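You operate a simulated robot arm through the tools that you are given. There is no shell and no other tool. Be economical: measure what you need, move in short steps, check, and stop when the job is done.

You are at the controls of a simulated robot arm. One attempt, no reset.

JOB
Clamp the filmed profile, peel its film off and bin it.
Fine: pull by the yellow tab; shut the bin's lid.

Only the result counts: the job must be done as asked and must still hold three seconds after the hand-in. Knocking over, shifting, dropping, spilling or breaking anything else fails it. A push-on lid holds only when it is set on centred and level and pressed home; a screw cap is set on level and turned clockwise until tight.

ROBOT AND FRAMES
A 7-joint arm with a two-finger gripper, on a carriage that runs on a rail from [-903, 0] to [1477, 0] (x, y) and turns from -1.937 to 3.857 rad about z. Base frame: it is fixed where the carriage stands at the start and does not move with it; the origin is on the floor, on the carriage's upright axis, x ahead of it, y to its left, z up; the surface under the hand at the start is at about z = 800. Lengths are in mm, angles in rad, forces in N, time in s.
Its first joint turns from -2.601 to 2.601 rad. Places, roughly: blue lid of the film bin [400, 800, 1000]; inside of the film bin [400, 800, 800]; yellow clamp lever of the cradle [800, 400, 800]. Payload 2.45 kg.
The tool frame sits at the grasp point between the pads (the TCP): z along the fingers, y along the line on which they close. The tips reach 26 mm beyond it. Largest opening 96 mm; the body of the gripper starts 69 mm behind the TCP.
Orientation is told as [roll, pitch, yaw] about the base's x, y, z axes, in that order, counted from this pose: with the fingers straight down and closing along the base's y, the tool's x points along the base's -x, its y along +y and its z along -z.

CONTROLS
- The arm moves only by the tool nudge_tool. Its argument "rows" is a list that holds one entry, the list of rows, each a list of 7 numbers: the turn, a rotation vector about the tool's x, y, z in units of 90 degrees (1.0 is 90 degrees), then the shift along the tool's x, y, z in units of 300 mm (1.0 is 300 mm), then the opening, from 0 (shut) to 1 (fully open). In form: [[[wx, wy, wz, x, y, z, hand], ...]]. A call has 1 to 12 rows; each row is the pose to reach, as a shift and turn from the pose commanded when the call began, along the tool's axes at that moment. A call with a number of a shift or a turn outside -1 to 1 is refused whole. A row lasts 0.2 s, in which the tool goes at most 50 mm and 0.15 rad; a call with a longer step from one row to the next is refused whole, and so is a gripper value outside its range. Where a pose cannot be reached the arm comes as near as it can. A force on the tool above 60 N (or 10 N above the force at the start of the call, whichever is more), or a blocked arm, ends the call early, and 0.2 s more pass. The fingers move at their own pace and stop on an object; they squeeze with about 26 N. The grip force told is the motor's: it shows also when the fingers shut on nothing. Time passes only in rows, and 0.2 s behind the last, so rows that repeat a pose let the fingers close. The reply holds the time, the measured pose of the TCP, the force on the tool along the base axes, the opening and the grip force, in the units named above and with some noise, with the torque about the TCP (base axes, N m) and any sound that the robot's microphone picked up.
- Cameras (640 x 400 px; columns grow to the right, rows downward): "scene" is now at [6.6, 231.1, 1670.4]; the picture's right is [0.74, -0.67, 0.00], its down [-0.49, -0.54, -0.68] and it looks along [0.46, 0.51, -0.73] (base axes); focal length 294 px, centre (320, 200). "wrist" rides on the gripper at [82, 3, -98] in the tool frame; the picture's right is [-0.04, 1.00, 0.00], its down [-0.73, -0.03, -0.68] and it looks along [-0.68, -0.03, 0.73] (tool axes); focal length 256 px, centre (320, 200). There is no depth. A picture from a camera that has moved, and an enlarged one, comes with that camera's place and axes in the base frame and with its lens.
- camera(camera): a new picture of that camera. It takes no simulated time.
- raise_lower(by): slides the trunk up (or, below 0, down) by that many mm; the arm and the scene camera ride with it, the base frame stays. It gives what a move gives, with no picture.
- drive_base(legs): drives the robot by 1 to 6 legs, each [ahead, left, turn to the left] in mm, mm and rad, along the robot's own axes; the way and the turn of a leg run together, so that a leg with both is an arc; at most 1500 mm and 3.142 rad a leg. The arm and the cameras ride along, it lands a little off, and it stops where it bumps. It keeps to its track: a leg is cut to what the track allows. It gives what a move gives.
- pan_tilt(pan, tilt): turns the head with the scene camera to pan (to the left, within 2.705 rad either way) and tilt (down, from -0.506 to 1.204), counted from straight ahead of the robot. It gives what a move gives.
- close_up(camera, box): a new picture of the part [left, top, right, bottom] of that camera's present view, enlarged. It takes no simulated time.
- hand_in(): hands the job in; it is judged then, once.

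Go step by step. Nothing tells you exact positions but the pictures and the camera data: compare them with the known pose of the tool, close in by small moves and look again before you grip or let go. The budget is 120 turns and 78 pictures, counting those below and the enlarged ones. Unless the task says otherwise, let go and move clear before handing in, and close with one line.

The tools are called after "Request:" as a command line: name --argument value ..., lists and objects as JSON in quotes. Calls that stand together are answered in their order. nudge_tool: Moves the arm, as the interface text tells. Its arguments: {"type":"object","properties":{"rows":{"type":"array"}},"required":["rows"]} The other tools are called the same way: raise_lower (by) slides the trunk up or down; drive_base (legs) drives the base; pan_tilt (pan, tilt) turns the head that bears the scene camera; camera (camera) takes a picture; close_up (camera, box) takes an enlarged picture of a part of a camera's view; hand_in () hands the job in.

At the start:

```text
time: 0.0
position: [632.5, 412.2, 1000.0]
orientation: [0.001, 0.0, 0.0]
force: [-0.1, -0.3, -0.4]
moment: [0.01, -0.02, 0.04]
grip_width: 95.8
grip_force: 0.0
trunk travel left (down, up): [-675.0, 35.0]
robot x, y, heading: [-1.3, 0.3, 0.0]
head pan, tilt: [0.836, 0.819]
```

scene: 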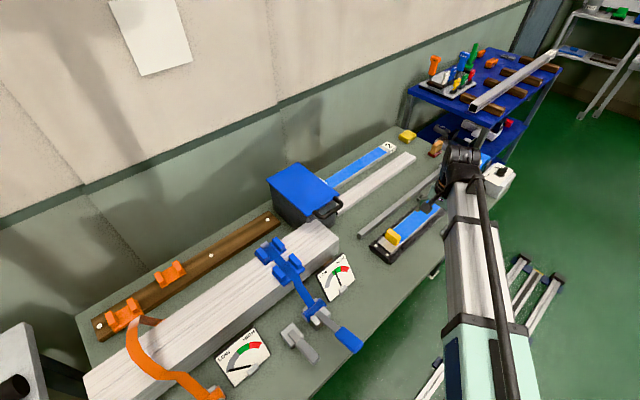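
wrist: 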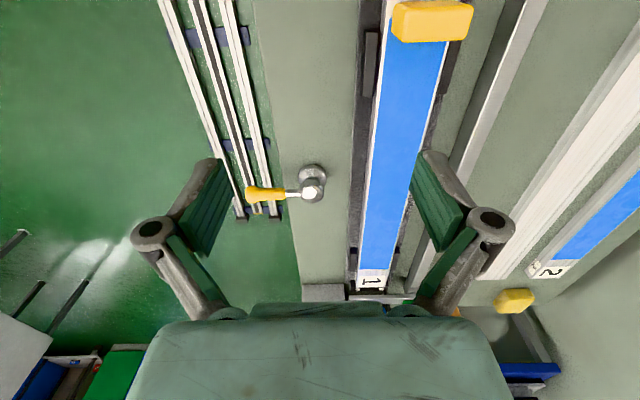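

The cradle with profile 1 and its blue film runs along x at y≈500, and its yellow tab is near x≈590. The clamp lever is near (783, 328) and the blue-lidded bin is to the left. I'll take enlarged views first.

Request:
close_up --camera "scene" --box '[340, 120, 520, 280]'

Request:
close_up --camera "scene" --box '[240, 130, 380, 240]'

Request:
close_up --camera "wrist" --box '[220, 130, 460, 300]'

```text
2.50 times, centred on (430, 200) of scene
camera zoom: at [6.6, 231.1, 1670.4], right [0.74, -0.67, 0.0], down [-0.49, -0.54, -0.68], along [0.46, 0.51, -0.73], focal length 734 px, centre (45, 200)
```

zoom: 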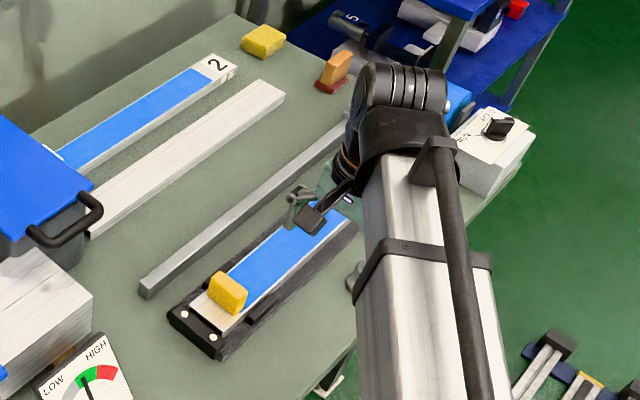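

```text
3.64 times, centred on (310, 185) of scene
camera zoom: at [6.6, 231.1, 1670.4], right [0.74, -0.67, 0.0], down [-0.49, -0.54, -0.68], along [0.46, 0.51, -0.73], focal length 1068 px, centre (356, 254)
```

zoom: 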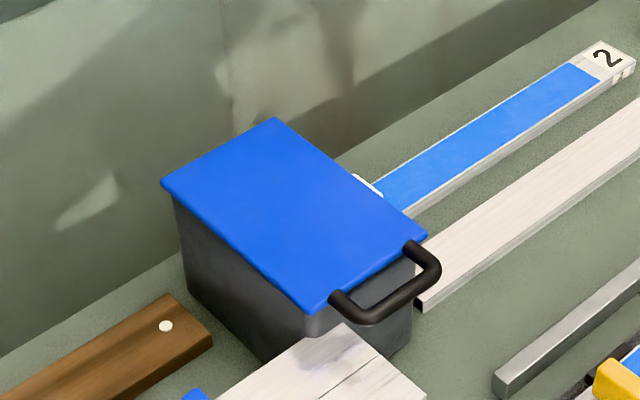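

```text
2.35 times, centred on (340, 215) of wrist
camera zoom: at [549.4, 415.2, 1098.7], right [0.04, 1.0, 0.0], down [0.73, -0.03, 0.68], along [0.68, -0.03, -0.73], focal length 602 px, centre (273, 165)
```

zoom: 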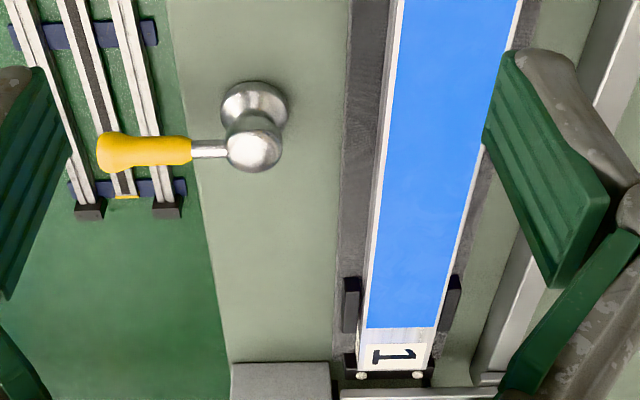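

The bin lid spans x 359–490 and y 673–887 at z≈1000, with its handle at y≈648, so the hinge should be on the wall side. I'll move closer to look at the lever.

Request:
nudge_tool --rows '[[[0, 0, 0, -0.02, -0.09, 0.08, 1], [0, 0, 0, -0.03, -0.18, 0.16, 1], [0, 0, 0, -0.03, -0.273, 0.26, 1], [0, 0, 0, -0.03, -0.273, 0.26, 1]]]'

Request:
camera --camera "wrist"

Request:
camera --camera "scene"

```text
time: 1.0
position: [642.4, 330.3, 921.5]
orientation: [0.0, 0.001, 0.0]
force: [-0.3, 0.3, -0.2]
moment: [0.02, 0.01, 0.0]
grip_width: 96.0
grip_force: 0.0
trunk travel left (down, up): [-675.0, 35.0]
robot x, y, heading: [0.2, 0.3, -0.002]
head pan, tilt: [0.836, 0.819]
```

```text
72 pictures are left
camera wrist: at [558.5, 333.1, 1020.2], right [0.04, 1.0, 0.0], down [0.73, -0.03, 0.68], along [0.68, -0.03, -0.73], focal length 256 px, centre (320, 200)
```

wrist: 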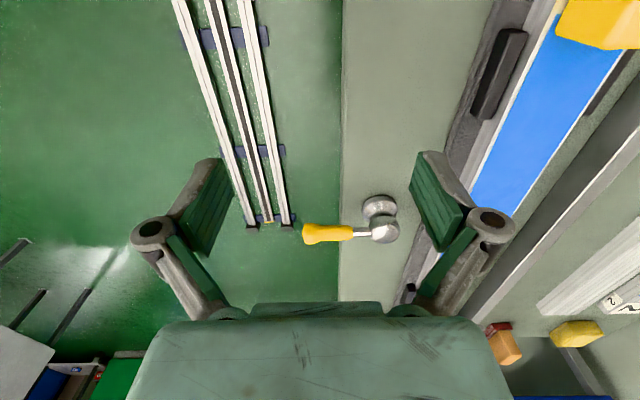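

```text
71 pictures are left
camera scene: at [6.7, 230.9, 1670.5], right [0.74, -0.67, 0.0], down [-0.49, -0.54, -0.68], along [0.46, 0.51, -0.73], focal length 294 px, centre (320, 200)
```

scene: 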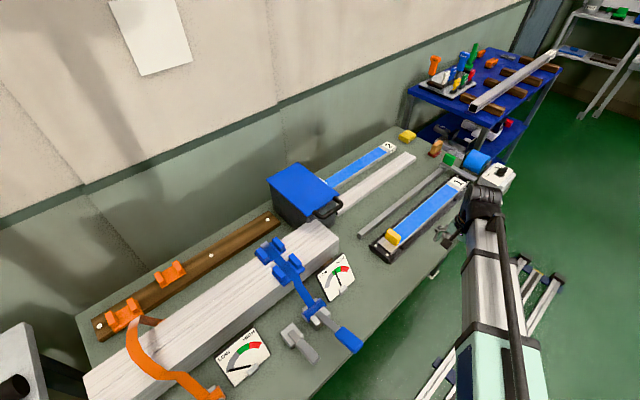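

Request:
close_up --camera "scene" --box '[370, 165, 490, 270]'

Request:
close_up --camera "wrist" --box '[280, 160, 440, 260]'

```text
3.81 times, centred on (430, 218) of scene
camera zoom: at [6.7, 230.9, 1670.5], right [0.74, -0.67, 0.0], down [-0.49, -0.54, -0.68], along [0.46, 0.51, -0.73], focal length 1118 px, centre (-99, 133)
```

zoom: 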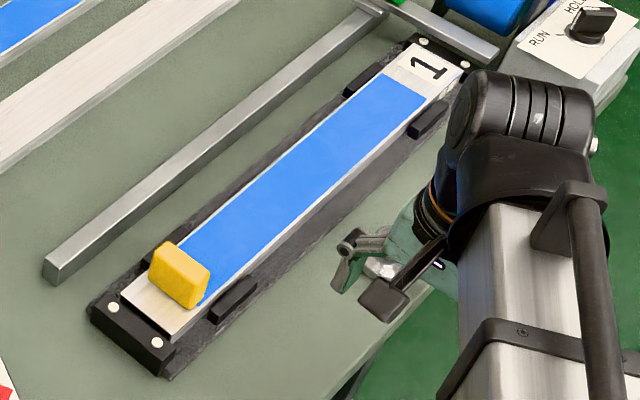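

```text
4.00 times, centred on (360, 210) of wrist
camera zoom: at [558.5, 333.1, 1020.2], right [0.04, 1.0, 0.0], down [0.73, -0.03, 0.68], along [0.68, -0.03, -0.73], focal length 1024 px, centre (160, 160)
```

zoom: 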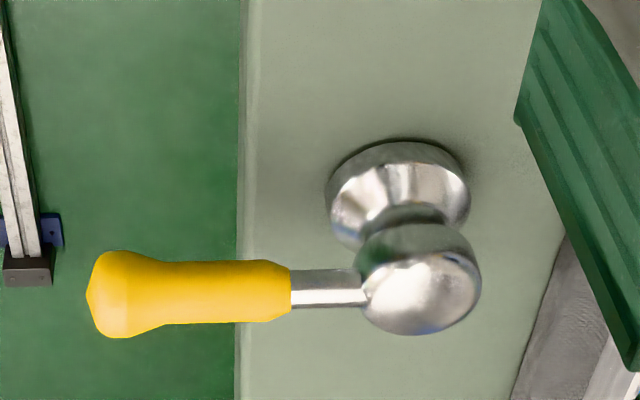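

The lever is a handle on a vertical post at about (796, 396), pointing to −y. I'll shut the fingers, lower them beside the handle on its −x side and probe which way it swings.

Request:
nudge_tool --rows '[[[0, 0, 0, -0.12, -0.01, 0, 0], [0, 0, 0, -0.24, -0.02, 0, 0], [0, 0, 0, -0.36, -0.03, 0, 0], [0, 0, 0, -0.36, -0.03, 0.14, 0], [0, 0, 0, -0.36, -0.03, 0.28, 0], [0, 0, 0, -0.36, -0.03, 0.28, 0]]]'

Request:
camera --camera "wrist"

```text
time: 2.4
position: [747.6, 321.1, 835.9]
orientation: [-0.001, 0.0, 0.002]
force: [0.1, 0.1, 0.7]
moment: [0.0, -0.05, 0.0]
grip_width: 0.1
grip_force: 25.6
trunk travel left (down, up): [-675.0, 35.0]
robot x, y, heading: [3.0, 0.0, 0.0]
head pan, tilt: [0.836, 0.819]
```

```text
68 pictures are left
camera wrist: at [665.3, 324.3, 936.3], right [0.04, 1.0, 0.0], down [0.73, -0.03, 0.68], along [0.68, -0.03, -0.73], focal length 256 px, centre (320, 200)
```

wrist: 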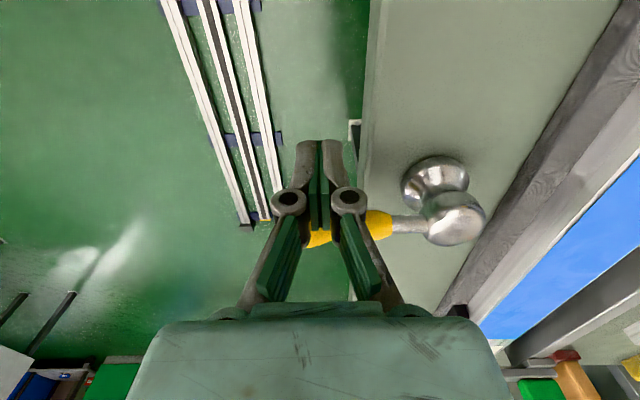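

Request:
nudge_tool --rows '[[[0, 0, 0, -0.05, 0, 0, 0], [0, 0, 0, -0.1, 0, 0, 0], [0, 0, 0, -0.15, 0, 0, 0]]]'

Request:
camera --camera "wrist"

```text
time: 3.2
position: [793.8, 321.5, 838.2]
orientation: [-0.001, 0.001, 0.0]
force: [-0.4, 0.2, -0.9]
moment: [0.0, -0.01, 0.05]
grip_width: 0.0
grip_force: 25.8
trunk travel left (down, up): [-675.0, 35.0]
robot x, y, heading: [2.1, 0.4, -0.001]
head pan, tilt: [0.836, 0.819]
```

```text
67 pictures are left
camera wrist: at [711.5, 324.5, 936.8], right [0.04, 1.0, 0.0], down [0.73, -0.03, 0.68], along [0.68, -0.03, -0.73], focal length 256 px, centre (320, 200)
```

wrist: 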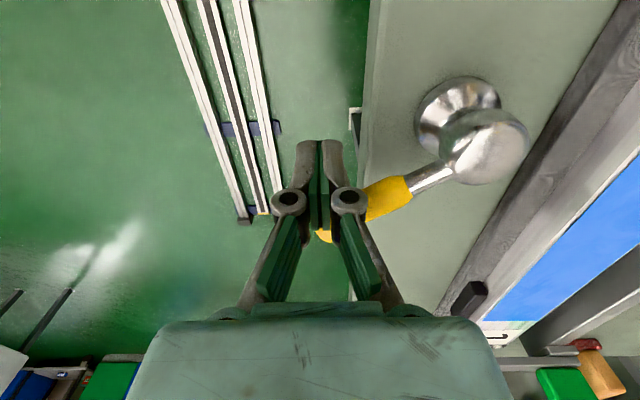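

The lever swings freely toward +x. I'll follow the arc around the post at about (775, 396).

Request:
nudge_tool --rows '[[[0, 0, 0, -0.05, 0.01, 0, 0], [0, 0, 0, -0.09, 0.03, 0, 0], [0, 0, 0, -0.12, 0.06, 0, 0], [0, 0, 0, -0.145, 0.1, 0, 0], [0, 0, 0, -0.155, 0.14, 0, 0], [0, 0, 0, -0.16, 0.17, 0, 0]]]'

Request:
camera --camera "wrist"

```text
time: 4.6
position: [842.3, 372.2, 837.9]
orientation: [-0.001, 0.001, -0.001]
force: [0.3, -5.3, 0.7]
moment: [0.06, -0.01, -0.01]
grip_width: 0.0
grip_force: 25.9
trunk travel left (down, up): [-675.0, 35.0]
robot x, y, heading: [-0.1, -2.8, 0.0]
head pan, tilt: [0.836, 0.819]
```

```text
66 pictures are left
camera wrist: at [760.1, 374.2, 937.1], right [0.04, 1.0, 0.0], down [0.73, -0.03, 0.68], along [0.68, -0.03, -0.73], focal length 256 px, centre (320, 200)
```

wrist: 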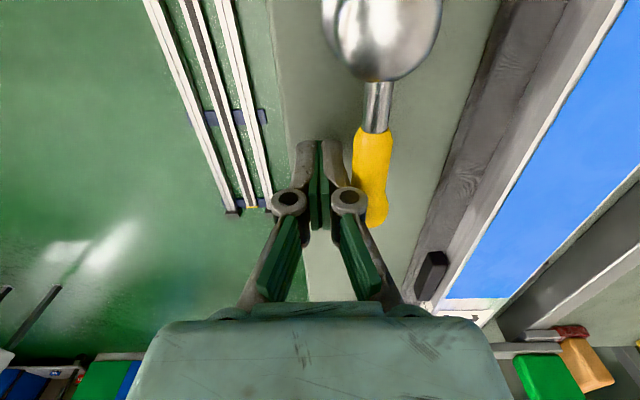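

Request:
nudge_tool --rows '[[[0, 0, 0, 0, 0.02, 0, 0], [0, 0, 0, 0, 0.04, 0, 0]]]'

Request:
camera --camera "wrist"

```text
time: 5.2
position: [842.8, 371.1, 838.9]
orientation: [-0.01, 0.003, -0.005]
force: [-6.5, -54.2, -4.0]
moment: [0.31, -0.05, 0.06]
grip_width: 0.1
grip_force: 25.8
trunk travel left (down, up): [-675.0, 35.0]
robot x, y, heading: [-2.6, -1.7, -0.005]
head pan, tilt: [0.836, 0.819]
```

```text
65 pictures are left
camera wrist: at [760.3, 376.3, 937.4], right [0.05, 1.0, -0.01], down [0.73, -0.03, 0.68], along [0.68, -0.04, -0.73], focal length 256 px, centre (320, 200)
```

wrist: 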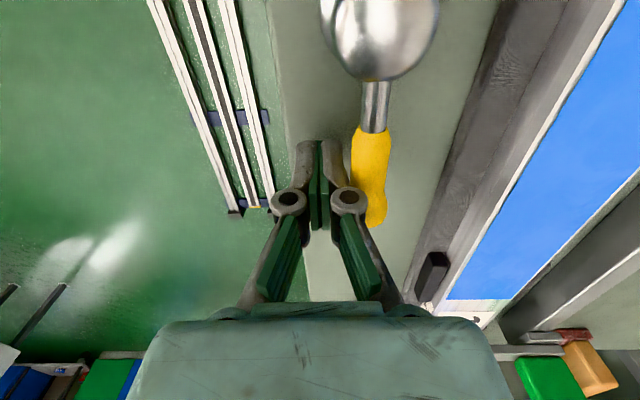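

The lever hit a firm stop about 90° from its start, so the clamp should be closed. I'll back off, rise and check the pads.

Request:
nudge_tool --rows '[[[0, 0, 0, 0, -0.05, 0, 0], [0, 0, 0, 0, -0.07, 0, 0], [0, 0, 0, 0.05, -0.07, -0.15, 0], [0, 0, 0, 0.15, -0.07, -0.27, 0], [0, 0, 0, 0.3, -0.07, -0.32, 0], [0, 0, 0, 0.4, 0, -0.4, 0], [0, 0, 0, 0.5, 0.1, -0.42, 0], [0, 0, 0, 0.5, 0.1, -0.42, 0]]]'

Request:
camera --camera "wrist"

Request:
close_up --camera "scene" --box '[370, 165, 490, 270]'

```text
time: 7.0
position: [691.0, 415.8, 965.6]
orientation: [0.001, 0.001, 0.0]
force: [-0.2, -0.8, 0.2]
moment: [0.02, -0.06, -0.03]
grip_width: 0.0
grip_force: 26.0
trunk travel left (down, up): [-675.0, 35.0]
robot x, y, heading: [1.5, 1.6, -0.003]
head pan, tilt: [0.836, 0.819]
```

```text
64 pictures are left
camera wrist: at [609.8, 419.1, 1063.3], right [0.04, 1.0, 0.0], down [0.73, -0.03, 0.68], along [0.68, -0.03, -0.73], focal length 256 px, centre (320, 200)
```

wrist: 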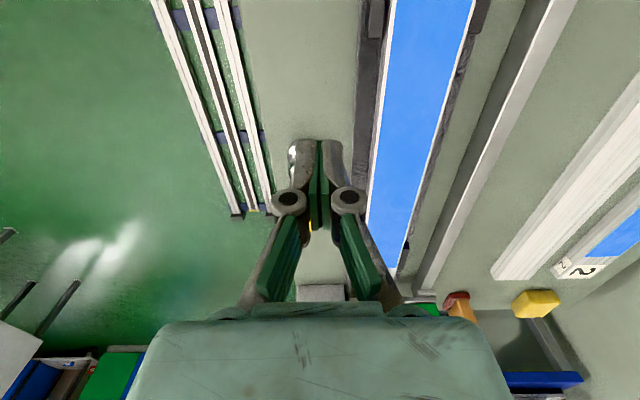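

```text
3.81 times, centred on (430, 218) of scene
camera zoom: at [6.5, 231.5, 1670.4], right [0.74, -0.67, 0.0], down [-0.49, -0.54, -0.68], along [0.46, 0.51, -0.73], focal length 1118 px, centre (-99, 133)
```

zoom: 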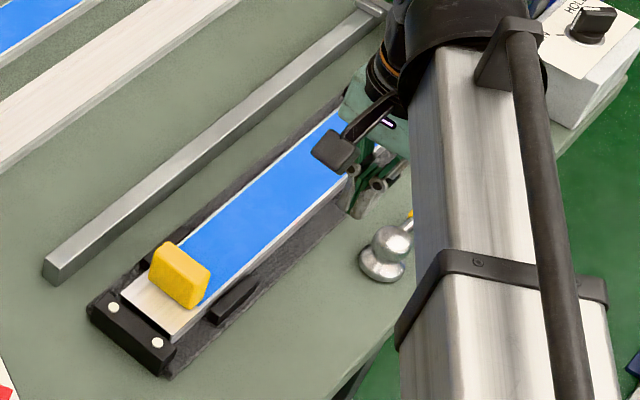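

The clamp is shut. Next comes the bin lid: I'll carry the hand toward the handle and look at its geometry from there.

Request:
nudge_tool --rows '[[[0, 0, 0, 0.12, 0.05, -0.07, 0], [0, 0, 0, 0.24, 0.1, -0.14, 0], [0, 0, 0, 0.36, 0.15, -0.21, 0.4], [0, 0, 0, 0.48, 0.2, -0.28, 0.4], [0, 0, 0, 0.6, 0.25, -0.35, 0.4], [0, 0, 0, 0.72, 0.3, -0.42, 0.4], [0, 0, 0, 0.84, 0.33, -0.447, 0.4], [0, 0, 0, 0.887, 0.347, -0.447, 0.4], [0, 0, 0, 0.887, 0.347, -0.447, 0.4]]]'

Request:
camera --camera "wrist"

Request:
camera --camera "scene"

```text
time: 9.0
position: [425.4, 518.0, 1097.4]
orientation: [-0.002, 0.001, 0.0]
force: [0.9, 0.4, -0.3]
moment: [-0.01, 0.01, 0.03]
grip_width: 38.1
grip_force: 0.1
trunk travel left (down, up): [-675.0, 35.0]
robot x, y, heading: [-1.5, 2.8, 0.0]
head pan, tilt: [0.836, 0.819]
```

```text
62 pictures are left
camera wrist: at [342.8, 521.1, 1196.6], right [0.04, 1.0, 0.0], down [0.73, -0.03, 0.68], along [0.68, -0.03, -0.73], focal length 256 px, centre (320, 200)
```

wrist: 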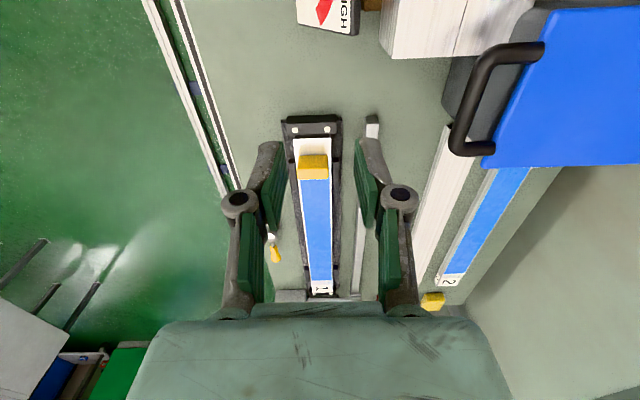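

```text
61 pictures are left
camera scene: at [6.6, 231.2, 1670.4], right [0.74, -0.67, 0.0], down [-0.49, -0.54, -0.68], along [0.46, 0.51, -0.73], focal length 294 px, centre (320, 200)
```

scene: 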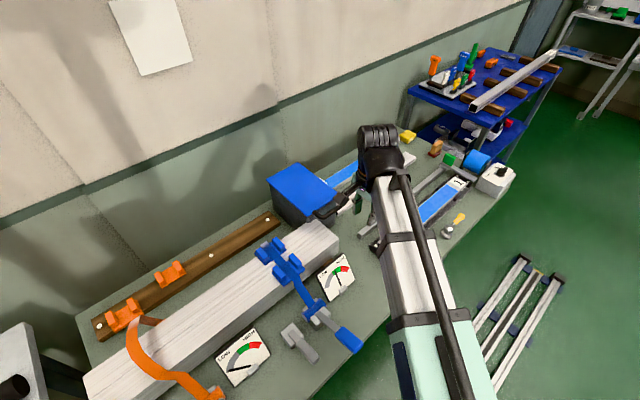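

Triangulated, the lid top is z≈910, x 405–555, y 732–974, and the handle bar is near y≈698, x 420–517, z≈905. The hinge side at y≈974 is far away, so I'll drive the base along the rail to x≈440 and look again.

Request:
drive_base --legs '[[440, 0, 0]]'

Request:
pan_tilt --pan 1.5 --tilt 0.8

Request:
camera --camera "scene"

```text
time: 11.7
position: [860.0, 520.5, 1097.0]
orientation: [-0.001, 0.0, 0.005]
force: [-0.8, 0.3, 0.0]
moment: [-0.01, 0.04, -0.04]
grip_width: 38.3
grip_force: 0.1
trunk travel left (down, up): [-675.0, 35.0]
robot x, y, heading: [437.6, 3.0, 0.009]
head pan, tilt: [0.836, 0.819]
```

```text
time: 12.7
position: [861.3, 520.3, 1097.1]
orientation: [0.001, 0.0, 0.004]
force: [-0.5, -0.4, 0.0]
moment: [0.01, 0.06, -0.01]
grip_width: 38.1
grip_force: 0.0
trunk travel left (down, up): [-675.0, 35.0]
robot x, y, heading: [438.6, -0.7, 0.006]
head pan, tilt: [1.499, 0.799]
```

```text
60 pictures are left
camera scene: at [395.5, 252.2, 1672.0], right [1.0, -0.07, 0.0], down [-0.05, -0.72, -0.7], along [0.05, 0.7, -0.72], focal length 294 px, centre (320, 200)
```

scene: 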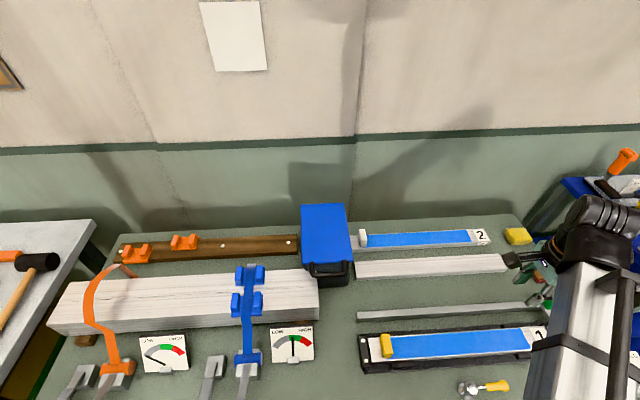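

Request:
close_up --camera "scene" --box '[280, 190, 376, 300]'

Request:
close_up --camera "scene" --box '[350, 300, 550, 400]'

```text
3.64 times, centred on (328, 245) of scene
camera zoom: at [395.5, 252.2, 1672.0], right [1.0, -0.07, 0.0], down [-0.05, -0.72, -0.7], along [0.05, 0.7, -0.72], focal length 1068 px, centre (291, 36)
```

zoom: 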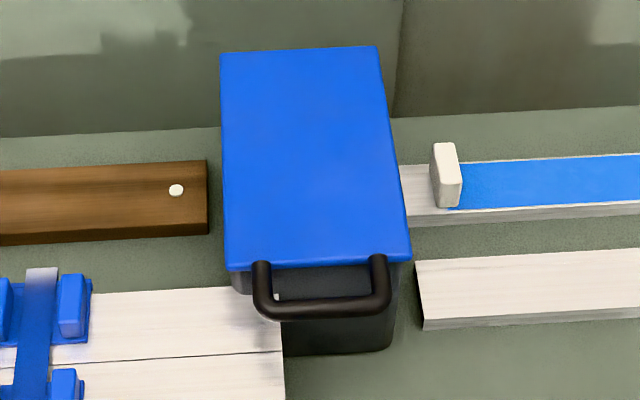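

```text
3.20 times, centred on (450, 350) of scene
camera zoom: at [395.5, 252.2, 1672.0], right [1.0, -0.07, 0.0], down [-0.05, -0.72, -0.7], along [0.05, 0.7, -0.72], focal length 940 px, centre (-96, -280)
```

zoom: 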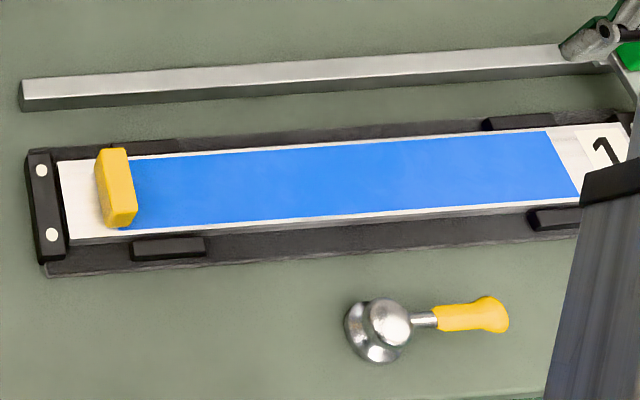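

The handle bar is confirmed at about (460, 694, 905). I'll swing the hand in front of it and tilt it toward +y.

Request:
nudge_tool --rows '[[[-0.05, 0, 0, 0.15, 0.02, 0, 0.5], [-0.1, 0, 0, 0.3, 0.02, 0, 0.5], [-0.15, 0, 0, 0.45, 0.02, 0, 0.5], [-0.2, 0, 0, 0.6, 0.02, 0, 0.5], [-0.25, 0, 0, 0.75, 0.02, 0, 0.5], [-0.3, 0, 0, 0.9, 0.02, 0, 0.5], [-0.35, 0, 0, 0.98, 0.02, 0, 0.5], [-0.4, 0, 0, 0.99, 0.05, 0, 0.5], [-0.4, 0, 0, 0.99, 0.05, 0, 0.5]]]'

```text
time: 14.7
position: [571.0, 573.8, 1109.2]
orientation: [0.628, 0.002, 0.005]
force: [0.7, -0.5, -0.3]
moment: [-0.01, 0.04, 0.01]
grip_width: 48.0
grip_force: 0.0
out of reach, approached as far as the arm can: row 6, 7, 8, 9
trunk travel left (down, up): [-675.0, 35.0]
robot x, y, heading: [438.3, 1.9, 0.008]
head pan, tilt: [1.499, 0.799]
```

Request:
nudge_tool --rows '[[[0, 0, 0, 0.1, 0, 0.02, 0.5], [0, 0, 0, 0.2, 0, 0.1, 0.5], [0, 0, 0, 0.32, -0.05, 0.2, 0.5], [0, 0, 0, 0.32, -0.05, 0.2, 0.5]]]'

```text
time: 15.7
position: [474.0, 596.5, 1051.8]
orientation: [0.628, -0.001, 0.005]
force: [0.0, 0.7, 0.3]
moment: [0.02, -0.02, 0.02]
grip_width: 48.2
grip_force: 0.1
trunk travel left (down, up): [-675.0, 35.0]
robot x, y, heading: [439.9, -2.0, 0.006]
head pan, tilt: [1.499, 0.799]
```

Request:
nudge_tool --rows '[[[-0.08, 0, 0, 0, -0.04, 0.12, 0.5], [-0.16, 0, 0, 0, -0.08, 0.22, 0.5], [-0.22, 0, 0, 0, -0.11, 0.27, 0.5], [-0.267, 0, 0, 0, -0.13, 0.32, 0.5], [-0.267, 0, 0, 0, -0.13, 0.32, 0.5]]]'

Request:
camera --camera "wrist"

Request:
camera --camera "scene"

```text
time: 16.9
position: [474.3, 641.7, 949.1]
orientation: [1.053, 0.001, 0.007]
force: [-3.0, 1.6, 10.5]
moment: [0.19, -0.18, 0.07]
grip_width: 55.1
grip_force: 5.5
out of reach, approached as far as the arm can: row 1, 2, 3, 4, 5
trunk travel left (down, up): [-675.0, 35.0]
robot x, y, heading: [437.0, 3.1, 0.01]
head pan, tilt: [1.499, 0.799]
```

```text
57 pictures are left
camera wrist: at [391.8, 556.8, 999.0], right [0.04, 0.5, 0.87], down [0.74, -0.6, 0.31], along [0.67, 0.63, -0.39], focal length 256 px, centre (320, 200)
```

wrist: 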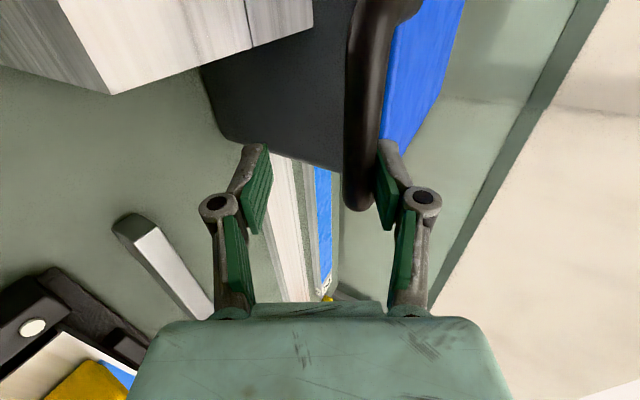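

```text
56 pictures are left
camera scene: at [395.0, 251.6, 1672.3], right [1.0, -0.07, 0.0], down [-0.05, -0.71, -0.7], along [0.05, 0.7, -0.72], focal length 294 px, centre (320, 200)
```

scene: 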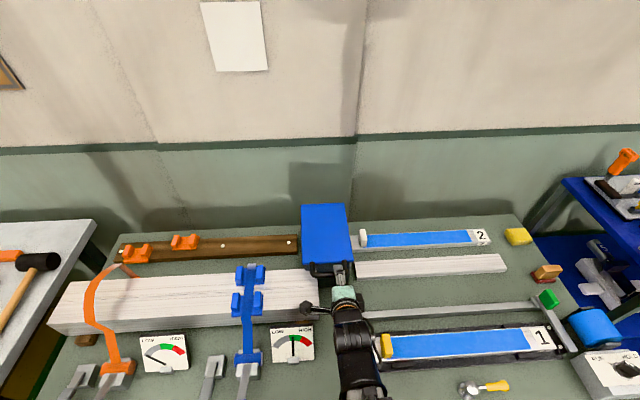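

With several rays combined, the handle bar is higher, near (450, 672, 947), with the lid top at z≈950 and y 704–937. The upper finger is just brushing the bar, so I'll shift up a little and look again.

Request:
nudge_tool --rows '[[[0, 0, 0, 0, 0.03, -0.01, 0.55], [0, 0, 0, 0, 0.05, -0.01, 0.6], [0, 0, 0, 0, 0.05, 0, 0.6]]]'

Request:
camera --camera "wrist"

```text
time: 17.7
position: [473.8, 648.6, 959.0]
orientation: [1.046, 0.0, 0.003]
force: [0.3, -0.8, 0.0]
moment: [0.0, -0.02, 0.0]
grip_width: 57.7
grip_force: 0.0
trunk travel left (down, up): [-675.0, 35.0]
robot x, y, heading: [437.3, 2.0, 0.008]
head pan, tilt: [1.499, 0.799]
```

```text
55 pictures are left
camera wrist: at [391.9, 564.8, 1010.9], right [0.04, 0.5, 0.87], down [0.74, -0.6, 0.31], along [0.68, 0.63, -0.39], focal length 256 px, centre (320, 200)
```

wrist: 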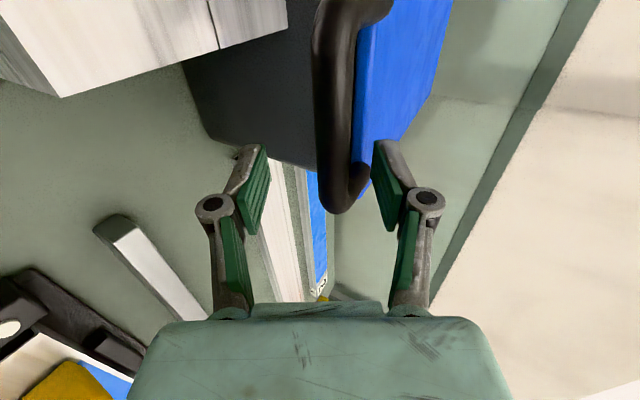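

Request:
nudge_tool --rows '[[[0, 0, 0, 0, 0, 0.04, 0.6], [0, 0, 0, 0, 0, 0.07, 0.6], [0, 0, 0, 0, 0, 0.07, 0], [0, 0, 0, 0, 0, 0.07, 0], [0, 0, 0, 0, 0, 0.07, 0]]]'

Request:
camera --camera "wrist"

```text
time: 18.9
position: [473.6, 668.8, 952.4]
orientation: [1.068, 0.0, 0.007]
force: [2.4, 18.0, 49.2]
moment: [1.35, 0.02, -0.16]
grip_width: 42.9
grip_force: 26.3
trunk travel left (down, up): [-675.0, 35.0]
robot x, y, heading: [438.0, 1.0, 0.005]
head pan, tilt: [1.499, 0.799]
```

```text
54 pictures are left
camera wrist: at [392.1, 583.0, 1003.9], right [0.04, 0.48, 0.88], down [0.74, -0.6, 0.3], along [0.67, 0.64, -0.38], focal length 256 px, centre (320, 200)
```

wrist: 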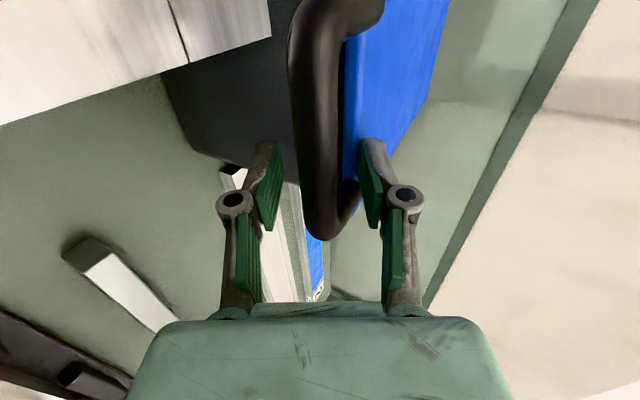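

The upper finger is resting on the lid edge rather than the bar. I'll open, back off 12 mm and close again.

Request:
nudge_tool --rows '[[[0, 0, 0, 0, 0, 0, 0.6], [0, 0, 0, 0, 0, -0.02, 0.6], [0, 0, 0, 0, 0, -0.04, 0.6], [0, 0, 0, 0, 0, -0.04, 0], [0, 0, 0, 0, 0, -0.04, 0], [0, 0, 0, 0, 0, -0.04, 0]]]'

Request:
camera --camera "wrist"

```text
time: 20.3
position: [472.7, 660.8, 959.2]
orientation: [1.067, -0.002, 0.007]
force: [-2.4, 31.4, 43.6]
moment: [-0.33, -0.34, 0.25]
grip_width: 14.1
grip_force: 41.2
trunk travel left (down, up): [-675.0, 35.0]
robot x, y, heading: [436.1, -0.6, 0.013]
head pan, tilt: [1.499, 0.799]
```

```text
53 pictures are left
camera wrist: at [391.6, 574.7, 1009.1], right [0.04, 0.48, 0.87], down [0.74, -0.6, 0.3], along [0.67, 0.63, -0.38], focal length 256 px, centre (320, 200)
```

wrist: 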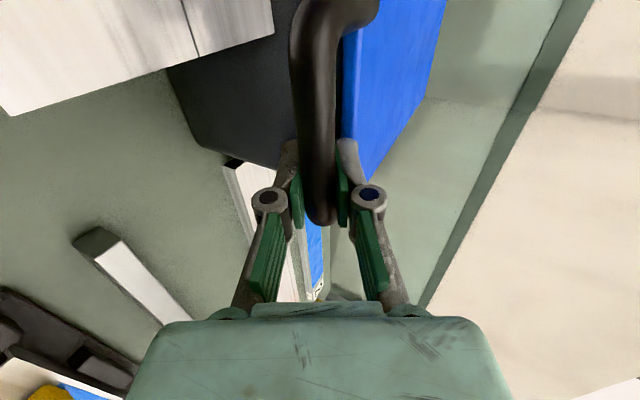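

The bar is gripped at 14 mm. I'll lift along the arc about the hinge, co-rotating the hand, and check the force.

Request:
nudge_tool --rows '[[[0.032, 0, 0, 0, 0.043, -0.018, 0], [0.064, 0, 0, 0, 0.085, -0.036, 0], [0.096, 0, 0, 0, 0.129, -0.05, 0], [0.127, 0, 0, 0, 0.173, -0.063, 0], [0.159, 0, 0, 0, 0.218, -0.073, 0], [0.191, 0, 0, 0, 0.263, -0.082, 0]]]'

Request:
camera --camera "scene"

```text
time: 21.7
position: [472.6, 670.8, 1036.3]
orientation: [0.745, 0.0, 0.007]
force: [-6.0, -24.5, 6.7]
moment: [0.0, 0.01, 0.31]
grip_width: 14.0
grip_force: 40.4
trunk travel left (down, up): [-675.0, 35.0]
robot x, y, heading: [438.9, 3.4, 0.006]
head pan, tilt: [1.499, 0.799]
```

```text
52 pictures are left
camera scene: at [394.5, 248.6, 1672.7], right [1.0, -0.07, 0.0], down [-0.05, -0.71, -0.7], along [0.05, 0.7, -0.72], focal length 294 px, centre (320, 200)
```

scene: 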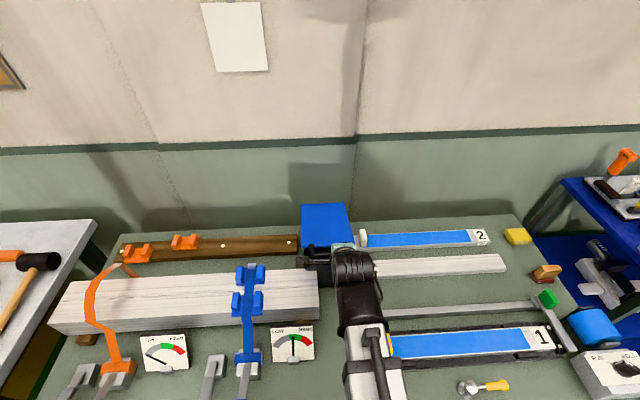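

Request:
nudge_tool --rows '[[[0.064, 0, 0, 0, 0.057, -0.049, 0], [0.096, 0, 0, 0, 0.1, -0.066, 0], [0.127, 0, 0, 0, 0.143, -0.083, 0], [0.159, 0, 0, 0, 0.188, -0.096, 0], [0.191, 0, 0, 0, 0.232, -0.108, 0]]]'

```text
time: 22.9
position: [472.9, 706.0, 1106.3]
orientation: [0.447, -0.001, 0.004]
force: [-7.1, 4.2, -2.6]
moment: [-0.05, 0.23, 0.35]
grip_width: 14.3
grip_force: 40.2
trunk travel left (down, up): [-675.0, 35.0]
robot x, y, heading: [437.2, 0.1, 0.009]
head pan, tilt: [1.499, 0.799]
```

Request:
nudge_tool --rows '[[[0.064, 0, 0, 0, 0.075, -0.021, 0], [0.127, 0, 0, 0, 0.158, -0.051, 0], [0.191, 0, 0, 0, 0.244, -0.073, 0], [0.24, 0, 0, 0, 0.332, -0.086, 0]]]'

Request:
camera --camera "scene"

```text
time: 23.9
position: [473.7, 778.4, 1177.5]
orientation: [0.076, -0.002, 0.006]
force: [-4.0, -21.0, 32.8]
moment: [0.05, -0.17, 0.15]
grip_width: 14.2
grip_force: 40.3
trunk travel left (down, up): [-675.0, 35.0]
robot x, y, heading: [442.7, 2.3, 0.009]
head pan, tilt: [1.499, 0.799]
```

```text
51 pictures are left
camera scene: at [394.6, 245.4, 1673.4], right [1.0, -0.07, 0.0], down [-0.05, -0.71, -0.7], along [0.05, 0.7, -0.71], focal length 294 px, centre (320, 200)
```

scene: 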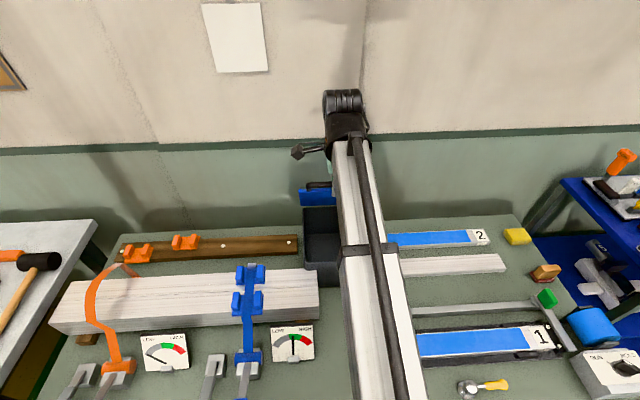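

Request:
nudge_tool --rows '[[[0, 0, 0, 0, 0.038, -0.026, 0], [0, 0, 0, 0, 0.076, -0.049, 0], [0, 0, 0, 0, 0.118, -0.064, 0], [0, 0, 0, 0, 0.16, -0.078, 0], [0, 0, 0, 0, 0.204, -0.088, 0], [0, 0, 0, 0, 0.248, -0.098, 0], [0, 0, 0, 0, 0.292, -0.104, 0]]]'

Request:
camera --camera "scene"

```text
time: 25.5
position: [474.9, 867.2, 1210.5]
orientation: [0.074, 0.002, 0.005]
force: [0.9, -3.2, 16.3]
moment: [-0.06, 0.08, -0.15]
grip_width: 13.9
grip_force: 40.0
trunk travel left (down, up): [-675.0, 35.0]
robot x, y, heading: [438.9, 2.3, 0.008]
head pan, tilt: [1.499, 0.799]
```

```text
50 pictures are left
camera scene: at [395.5, 249.7, 1672.4], right [1.0, -0.07, 0.0], down [-0.05, -0.71, -0.7], along [0.05, 0.7, -0.72], focal length 294 px, centre (320, 200)
```

scene: 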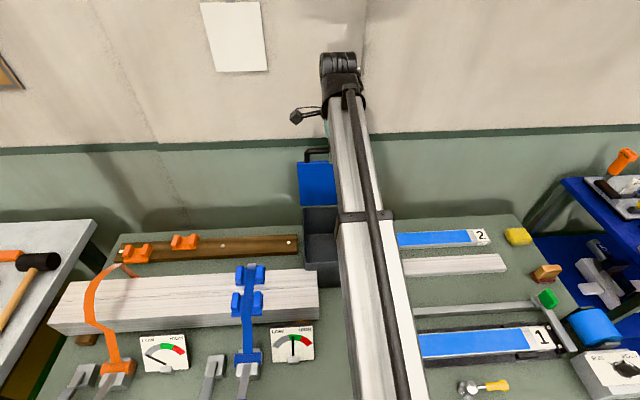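

Request:
nudge_tool --rows '[[[0, 0, 0, 0, 0.043, -0.005, 0], [0, 0, 0, 0, 0.086, -0.008, 0], [0, 0, 0, 0, 0.128, -0.009, 0], [0, 0, 0, 0, 0.17, -0.006, 0], [0, 0, 0, 0, 0.215, -0.004, 0]]]'

Request:
close_up --camera "scene" --box '[260, 120, 380, 300]'

```text
time: 26.7
position: [473.4, 932.5, 1215.8]
orientation: [0.07, -0.002, 0.005]
force: [3.1, 0.5, 9.0]
moment: [-0.16, -0.04, -0.35]
grip_width: 14.6
grip_force: 39.8
trunk travel left (down, up): [-675.0, 35.0]
robot x, y, heading: [439.9, 3.0, 0.006]
head pan, tilt: [1.499, 0.799]
```

```text
2.22 times, centred on (320, 210) of scene
camera zoom: at [396.1, 251.1, 1672.2], right [1.0, -0.07, 0.0], down [-0.05, -0.71, -0.7], along [0.05, 0.7, -0.72], focal length 652 px, centre (320, 178)
```

zoom: 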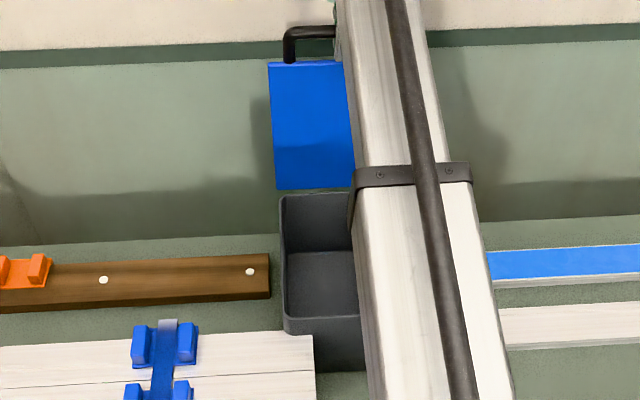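

Request:
nudge_tool --rows '[[[0, 0, 0, 0, 0.03, 0.002, 0], [0, 0, 0, 0, 0.06, 0.006, 0], [0, 0, 0, 0, 0.09, 0.014, 0], [0, 0, 0, 0, 0.12, 0.024, 0], [0, 0, 0, 0, 0.15, 0.036, 0]]]'

Request:
close_up --camera "scene" --box '[260, 120, 380, 300]'

```text
time: 27.9
position: [472.9, 975.2, 1210.0]
orientation: [0.071, -0.001, 0.005]
force: [6.7, -10.0, 9.8]
moment: [-0.06, -0.04, -0.52]
grip_width: 15.7
grip_force: 40.6
trunk travel left (down, up): [-675.0, 35.0]
robot x, y, heading: [439.7, 3.4, 0.006]
head pan, tilt: [1.499, 0.799]
```

```text
2.22 times, centred on (320, 210) of scene
camera zoom: at [396.5, 249.3, 1672.6], right [1.0, -0.07, 0.0], down [-0.05, -0.71, -0.7], along [0.05, 0.7, -0.72], focal length 652 px, centre (320, 178)
```

zoom: 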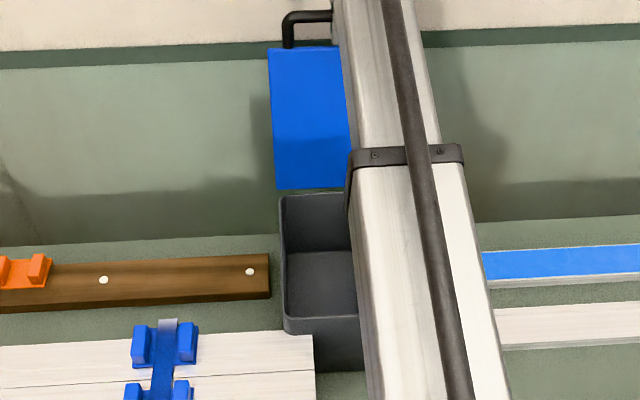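

The lid is about 100° open, past vertical. I'll let go gently, lift clear and check that it stays.

Request:
nudge_tool --rows '[[[0, 0, 0, 0, -0.01, 0, 0.15], [0, 0, 0, 0, -0.01, 0, 0.3], [0, 0, 0, 0, -0.01, 0, 0.5], [0, 0, 0, 0, -0.01, -0.08, 0.5], [0, 0, 0, 0, -0.02, -0.18, 0.5], [0, 0, 0, 0, -0.1, -0.25, 0.5], [0, 0, 0, 0, -0.22, -0.25, 0.5]]]'

Request:
camera --camera "scene"

```text
time: 29.5
position: [471.2, 905.3, 1278.2]
orientation: [0.07, 0.001, 0.005]
force: [0.0, 0.2, 0.5]
moment: [-0.01, 0.03, -0.03]
grip_width: 48.0
grip_force: 0.0
trunk travel left (down, up): [-675.0, 35.0]
robot x, y, heading: [438.1, 1.1, 0.008]
head pan, tilt: [1.499, 0.799]
```

```text
47 pictures are left
camera scene: at [395.4, 251.8, 1672.1], right [1.0, -0.07, 0.0], down [-0.05, -0.72, -0.7], along [0.05, 0.7, -0.72], focal length 294 px, centre (320, 200)
```

scene: 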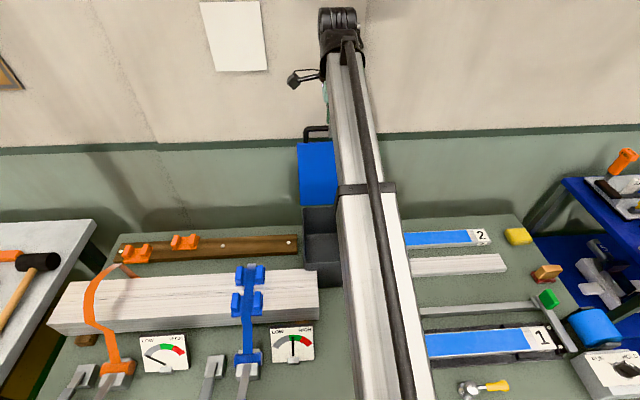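

The lid stays open. I'll retract the hand, level it and drive the base back to x≈250 for the film.

Request:
nudge_tool --rows '[[[0.02, 0, 0, 0, -0.15, 0, 0.6], [0.04, 0, 0, 0, -0.3, 0, 0.6], [0.057, 0, 0, 0, -0.45, 0, 0.6], [0.057, 0, 0, 0, -0.6, 0, 0.6], [0.057, 0, 0, 0, -0.75, 0, 0.6], [0.057, 0, 0, 0, -0.9, 0, 0.6], [0.057, 0, 0, 0, -0.98, 0, 0.6]]]'

Request:
drive_base --legs '[[-190, 0, 0]]'

Request:
pan_tilt --pan 1.0 --tilt 0.8

Request:
camera --camera "scene"

```text
time: 31.1
position: [474.0, 619.1, 1241.7]
orientation: [-0.006, 0.001, 0.005]
force: [0.4, 0.0, 0.6]
moment: [-0.02, -0.01, 0.01]
grip_width: 57.4
grip_force: 0.0
out of reach, approached as far as the arm can: row 6, 7
trunk travel left (down, up): [-675.0, 35.0]
robot x, y, heading: [436.2, 1.7, 0.004]
head pan, tilt: [1.499, 0.799]
```

```text
time: 32.7
position: [286.6, 619.0, 1240.8]
orientation: [-0.006, 0.0, 0.004]
force: [-1.1, -0.3, -1.3]
moment: [-0.03, -0.02, -0.03]
grip_width: 57.8
grip_force: 0.0
trunk travel left (down, up): [-675.0, 35.0]
robot x, y, heading: [249.1, -0.8, 0.007]
head pan, tilt: [1.499, 0.799]
```

```text
time: 33.6
position: [286.6, 619.9, 1241.7]
orientation: [-0.007, 0.002, 0.004]
force: [0.6, -0.5, 0.0]
moment: [0.01, 0.05, 0.03]
grip_width: 57.7
grip_force: 0.1
trunk travel left (down, up): [-675.0, 35.0]
robot x, y, heading: [251.2, 1.5, -0.002]
head pan, tilt: [1.0, 0.799]
```

```text
46 pictures are left
camera scene: at [244.9, 239.9, 1672.0], right [0.84, -0.54, 0.0], down [-0.38, -0.61, -0.7], along [0.37, 0.59, -0.72], focal length 294 px, centre (320, 200)
```

scene: 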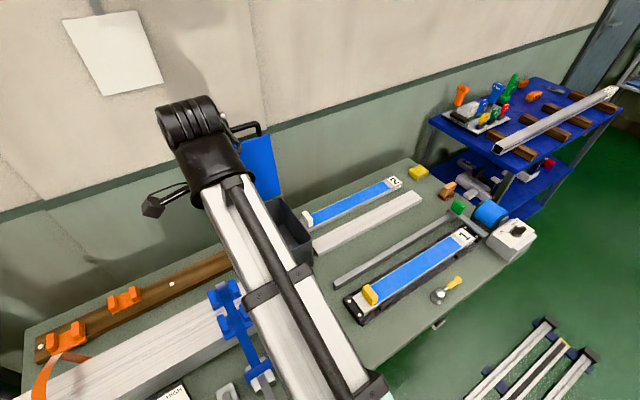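

Request:
close_up --camera "scene" --box '[335, 220, 485, 330]'

Request:
close_up --camera "scene" --box '[345, 270, 405, 330]'

```text
3.64 times, centred on (410, 275) of scene
camera zoom: at [244.9, 239.9, 1672.0], right [0.84, -0.54, 0.0], down [-0.38, -0.61, -0.7], along [0.37, 0.59, -0.72], focal length 1068 px, centre (-7, -73)
```

zoom: 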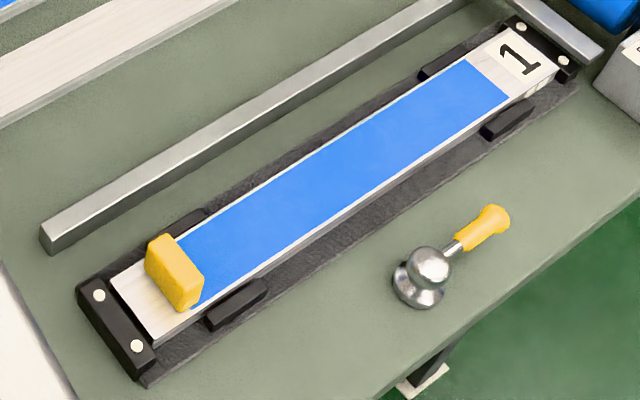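

```text
6.67 times, centred on (375, 300) of scene
camera zoom: at [244.9, 239.9, 1672.0], right [0.84, -0.54, 0.0], down [-0.38, -0.61, -0.7], along [0.37, 0.59, -0.72], focal length 1957 px, centre (-47, -467)
```

zoom: 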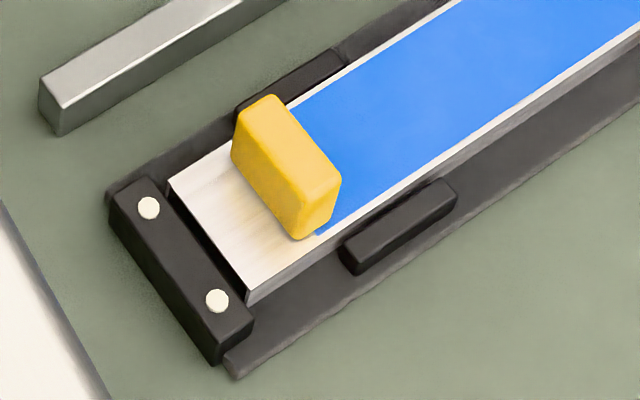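

The tab is a yellow block about 19 × 50 × 30 mm near (590, 505), standing on the film's near end. I'll go above it.

Request:
nudge_tool --rows '[[[0, 0, 0, -0.1, -0.045, 0.08, 0.7], [0, 0, 0, -0.2, -0.09, 0.17, 0.75], [0, 0, 0, -0.3, -0.13, 0.26, 0.75], [0, 0, 0, -0.4, -0.17, 0.35, 0.75], [0, 0, 0, -0.5, -0.21, 0.44, 0.75], [0, 0, 0, -0.6, -0.25, 0.53, 0.75], [0, 0, 0, -0.7, -0.29, 0.62, 0.75], [0, 0, 0, -0.8, -0.33, 0.71, 0.75], [0, 0, 0, -0.88, -0.37, 0.8, 0.75], [0, 0, 0, -0.98, -0.38, 0.87, 0.75], [0, 0, 0, -0.98, -0.38, 0.87, 0.75]]]'

Request:
camera --camera "wrist"

```text
time: 36.0
position: [581.3, 505.0, 979.6]
orientation: [-0.007, 0.0, 0.003]
force: [-0.4, -0.4, -0.6]
moment: [0.01, 0.01, 0.01]
grip_width: 72.0
grip_force: 0.0
trunk travel left (down, up): [-675.0, 35.0]
robot x, y, heading: [249.2, 0.2, 0.005]
head pan, tilt: [1.0, 0.799]
```

```text
43 pictures are left
camera wrist: at [498.4, 508.6, 1078.8], right [0.04, 1.0, 0.0], down [0.73, -0.02, 0.68], along [0.68, -0.03, -0.73], focal length 256 px, centre (320, 200)
```

wrist: 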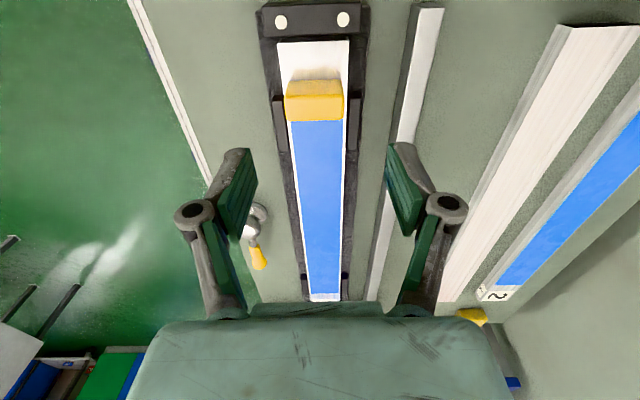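

Request:
nudge_tool --rows '[[[0, 0, 0, -0.02, -0.01, 0.12, 0.75], [0, 0, 0, -0.042, -0.02, 0.24, 0.75], [0, 0, 0, -0.042, -0.02, 0.33, 0.75], [0, 0, 0, -0.042, -0.02, 0.33, 0.75]]]'

Request:
camera --camera "wrist"

Request:
close_up --camera "scene" --box '[335, 240, 425, 330]'

```text
time: 37.0
position: [593.1, 499.3, 882.4]
orientation: [-0.005, 0.0, 0.003]
force: [-0.2, -1.0, 0.6]
moment: [0.01, -0.02, 0.02]
grip_width: 71.8
grip_force: 0.2
trunk travel left (down, up): [-675.0, 35.0]
robot x, y, heading: [247.6, 1.3, 0.003]
head pan, tilt: [1.0, 0.799]
```

```text
42 pictures are left
camera wrist: at [510.5, 502.2, 980.8], right [0.04, 1.0, 0.0], down [0.73, -0.02, 0.68], along [0.68, -0.03, -0.73], focal length 256 px, centre (320, 200)
```

wrist: 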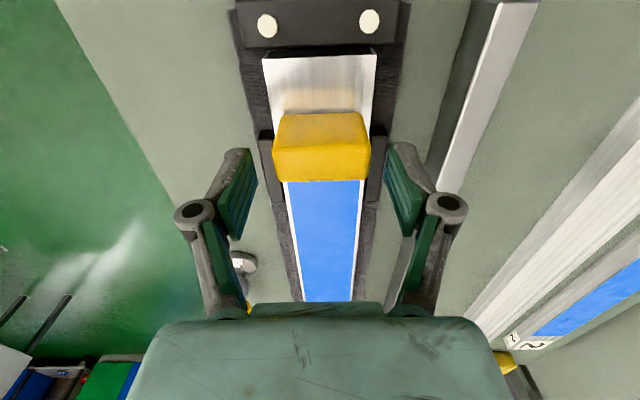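

```text
4.44 times, centred on (380, 285) of scene
camera zoom: at [245.0, 240.0, 1672.0], right [0.84, -0.54, 0.0], down [-0.39, -0.6, -0.7], along [0.37, 0.59, -0.72], focal length 1305 px, centre (53, -178)
```

zoom: 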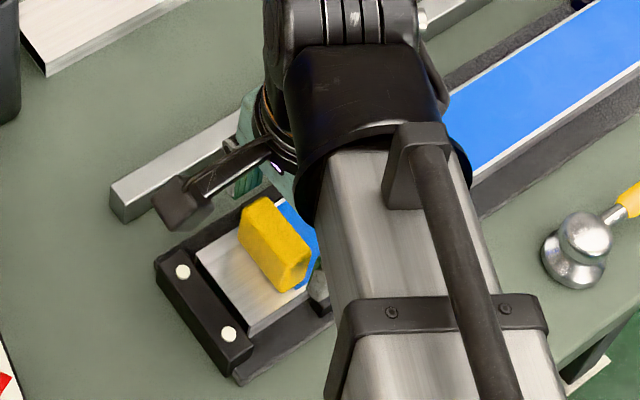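

The tab is centred in x and y, at z 817–863. I'll lower the hand and grip it.

Request:
nudge_tool --rows '[[[0, 0, 0, 0, 0, 0.06, 0.75], [0, 0, 0, 0, 0, 0.105, 0.75], [0, 0, 0, 0, 0, 0.105, 0.3], [0, 0, 0, 0, 0, 0.105, 0.3], [0, 0, 0, 0, 0, 0.105, 0.3]]]'

Request:
camera --camera "wrist"

```text
time: 38.2
position: [593.3, 500.0, 850.9]
orientation: [-0.003, 0.0, 0.002]
force: [0.8, 9.7, 5.9]
moment: [0.7, 0.33, -0.22]
grip_width: 59.6
grip_force: 26.0
trunk travel left (down, up): [-675.0, 35.0]
robot x, y, heading: [245.4, -0.2, 0.003]
head pan, tilt: [1.0, 0.799]
```

```text
40 pictures are left
camera wrist: at [511.1, 502.9, 949.1], right [0.04, 1.0, 0.0], down [0.73, -0.02, 0.68], along [0.68, -0.03, -0.73], focal length 256 px, centre (320, 200)
```

wrist: 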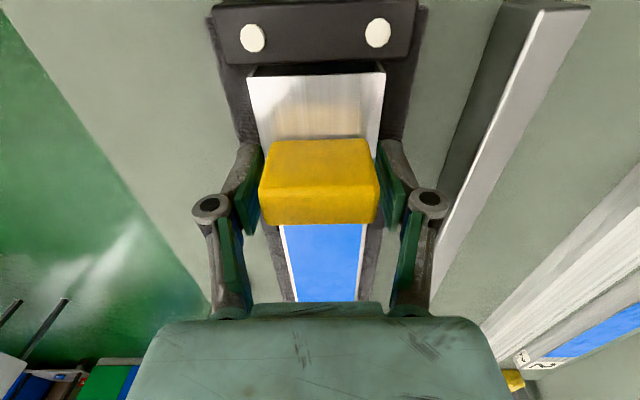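

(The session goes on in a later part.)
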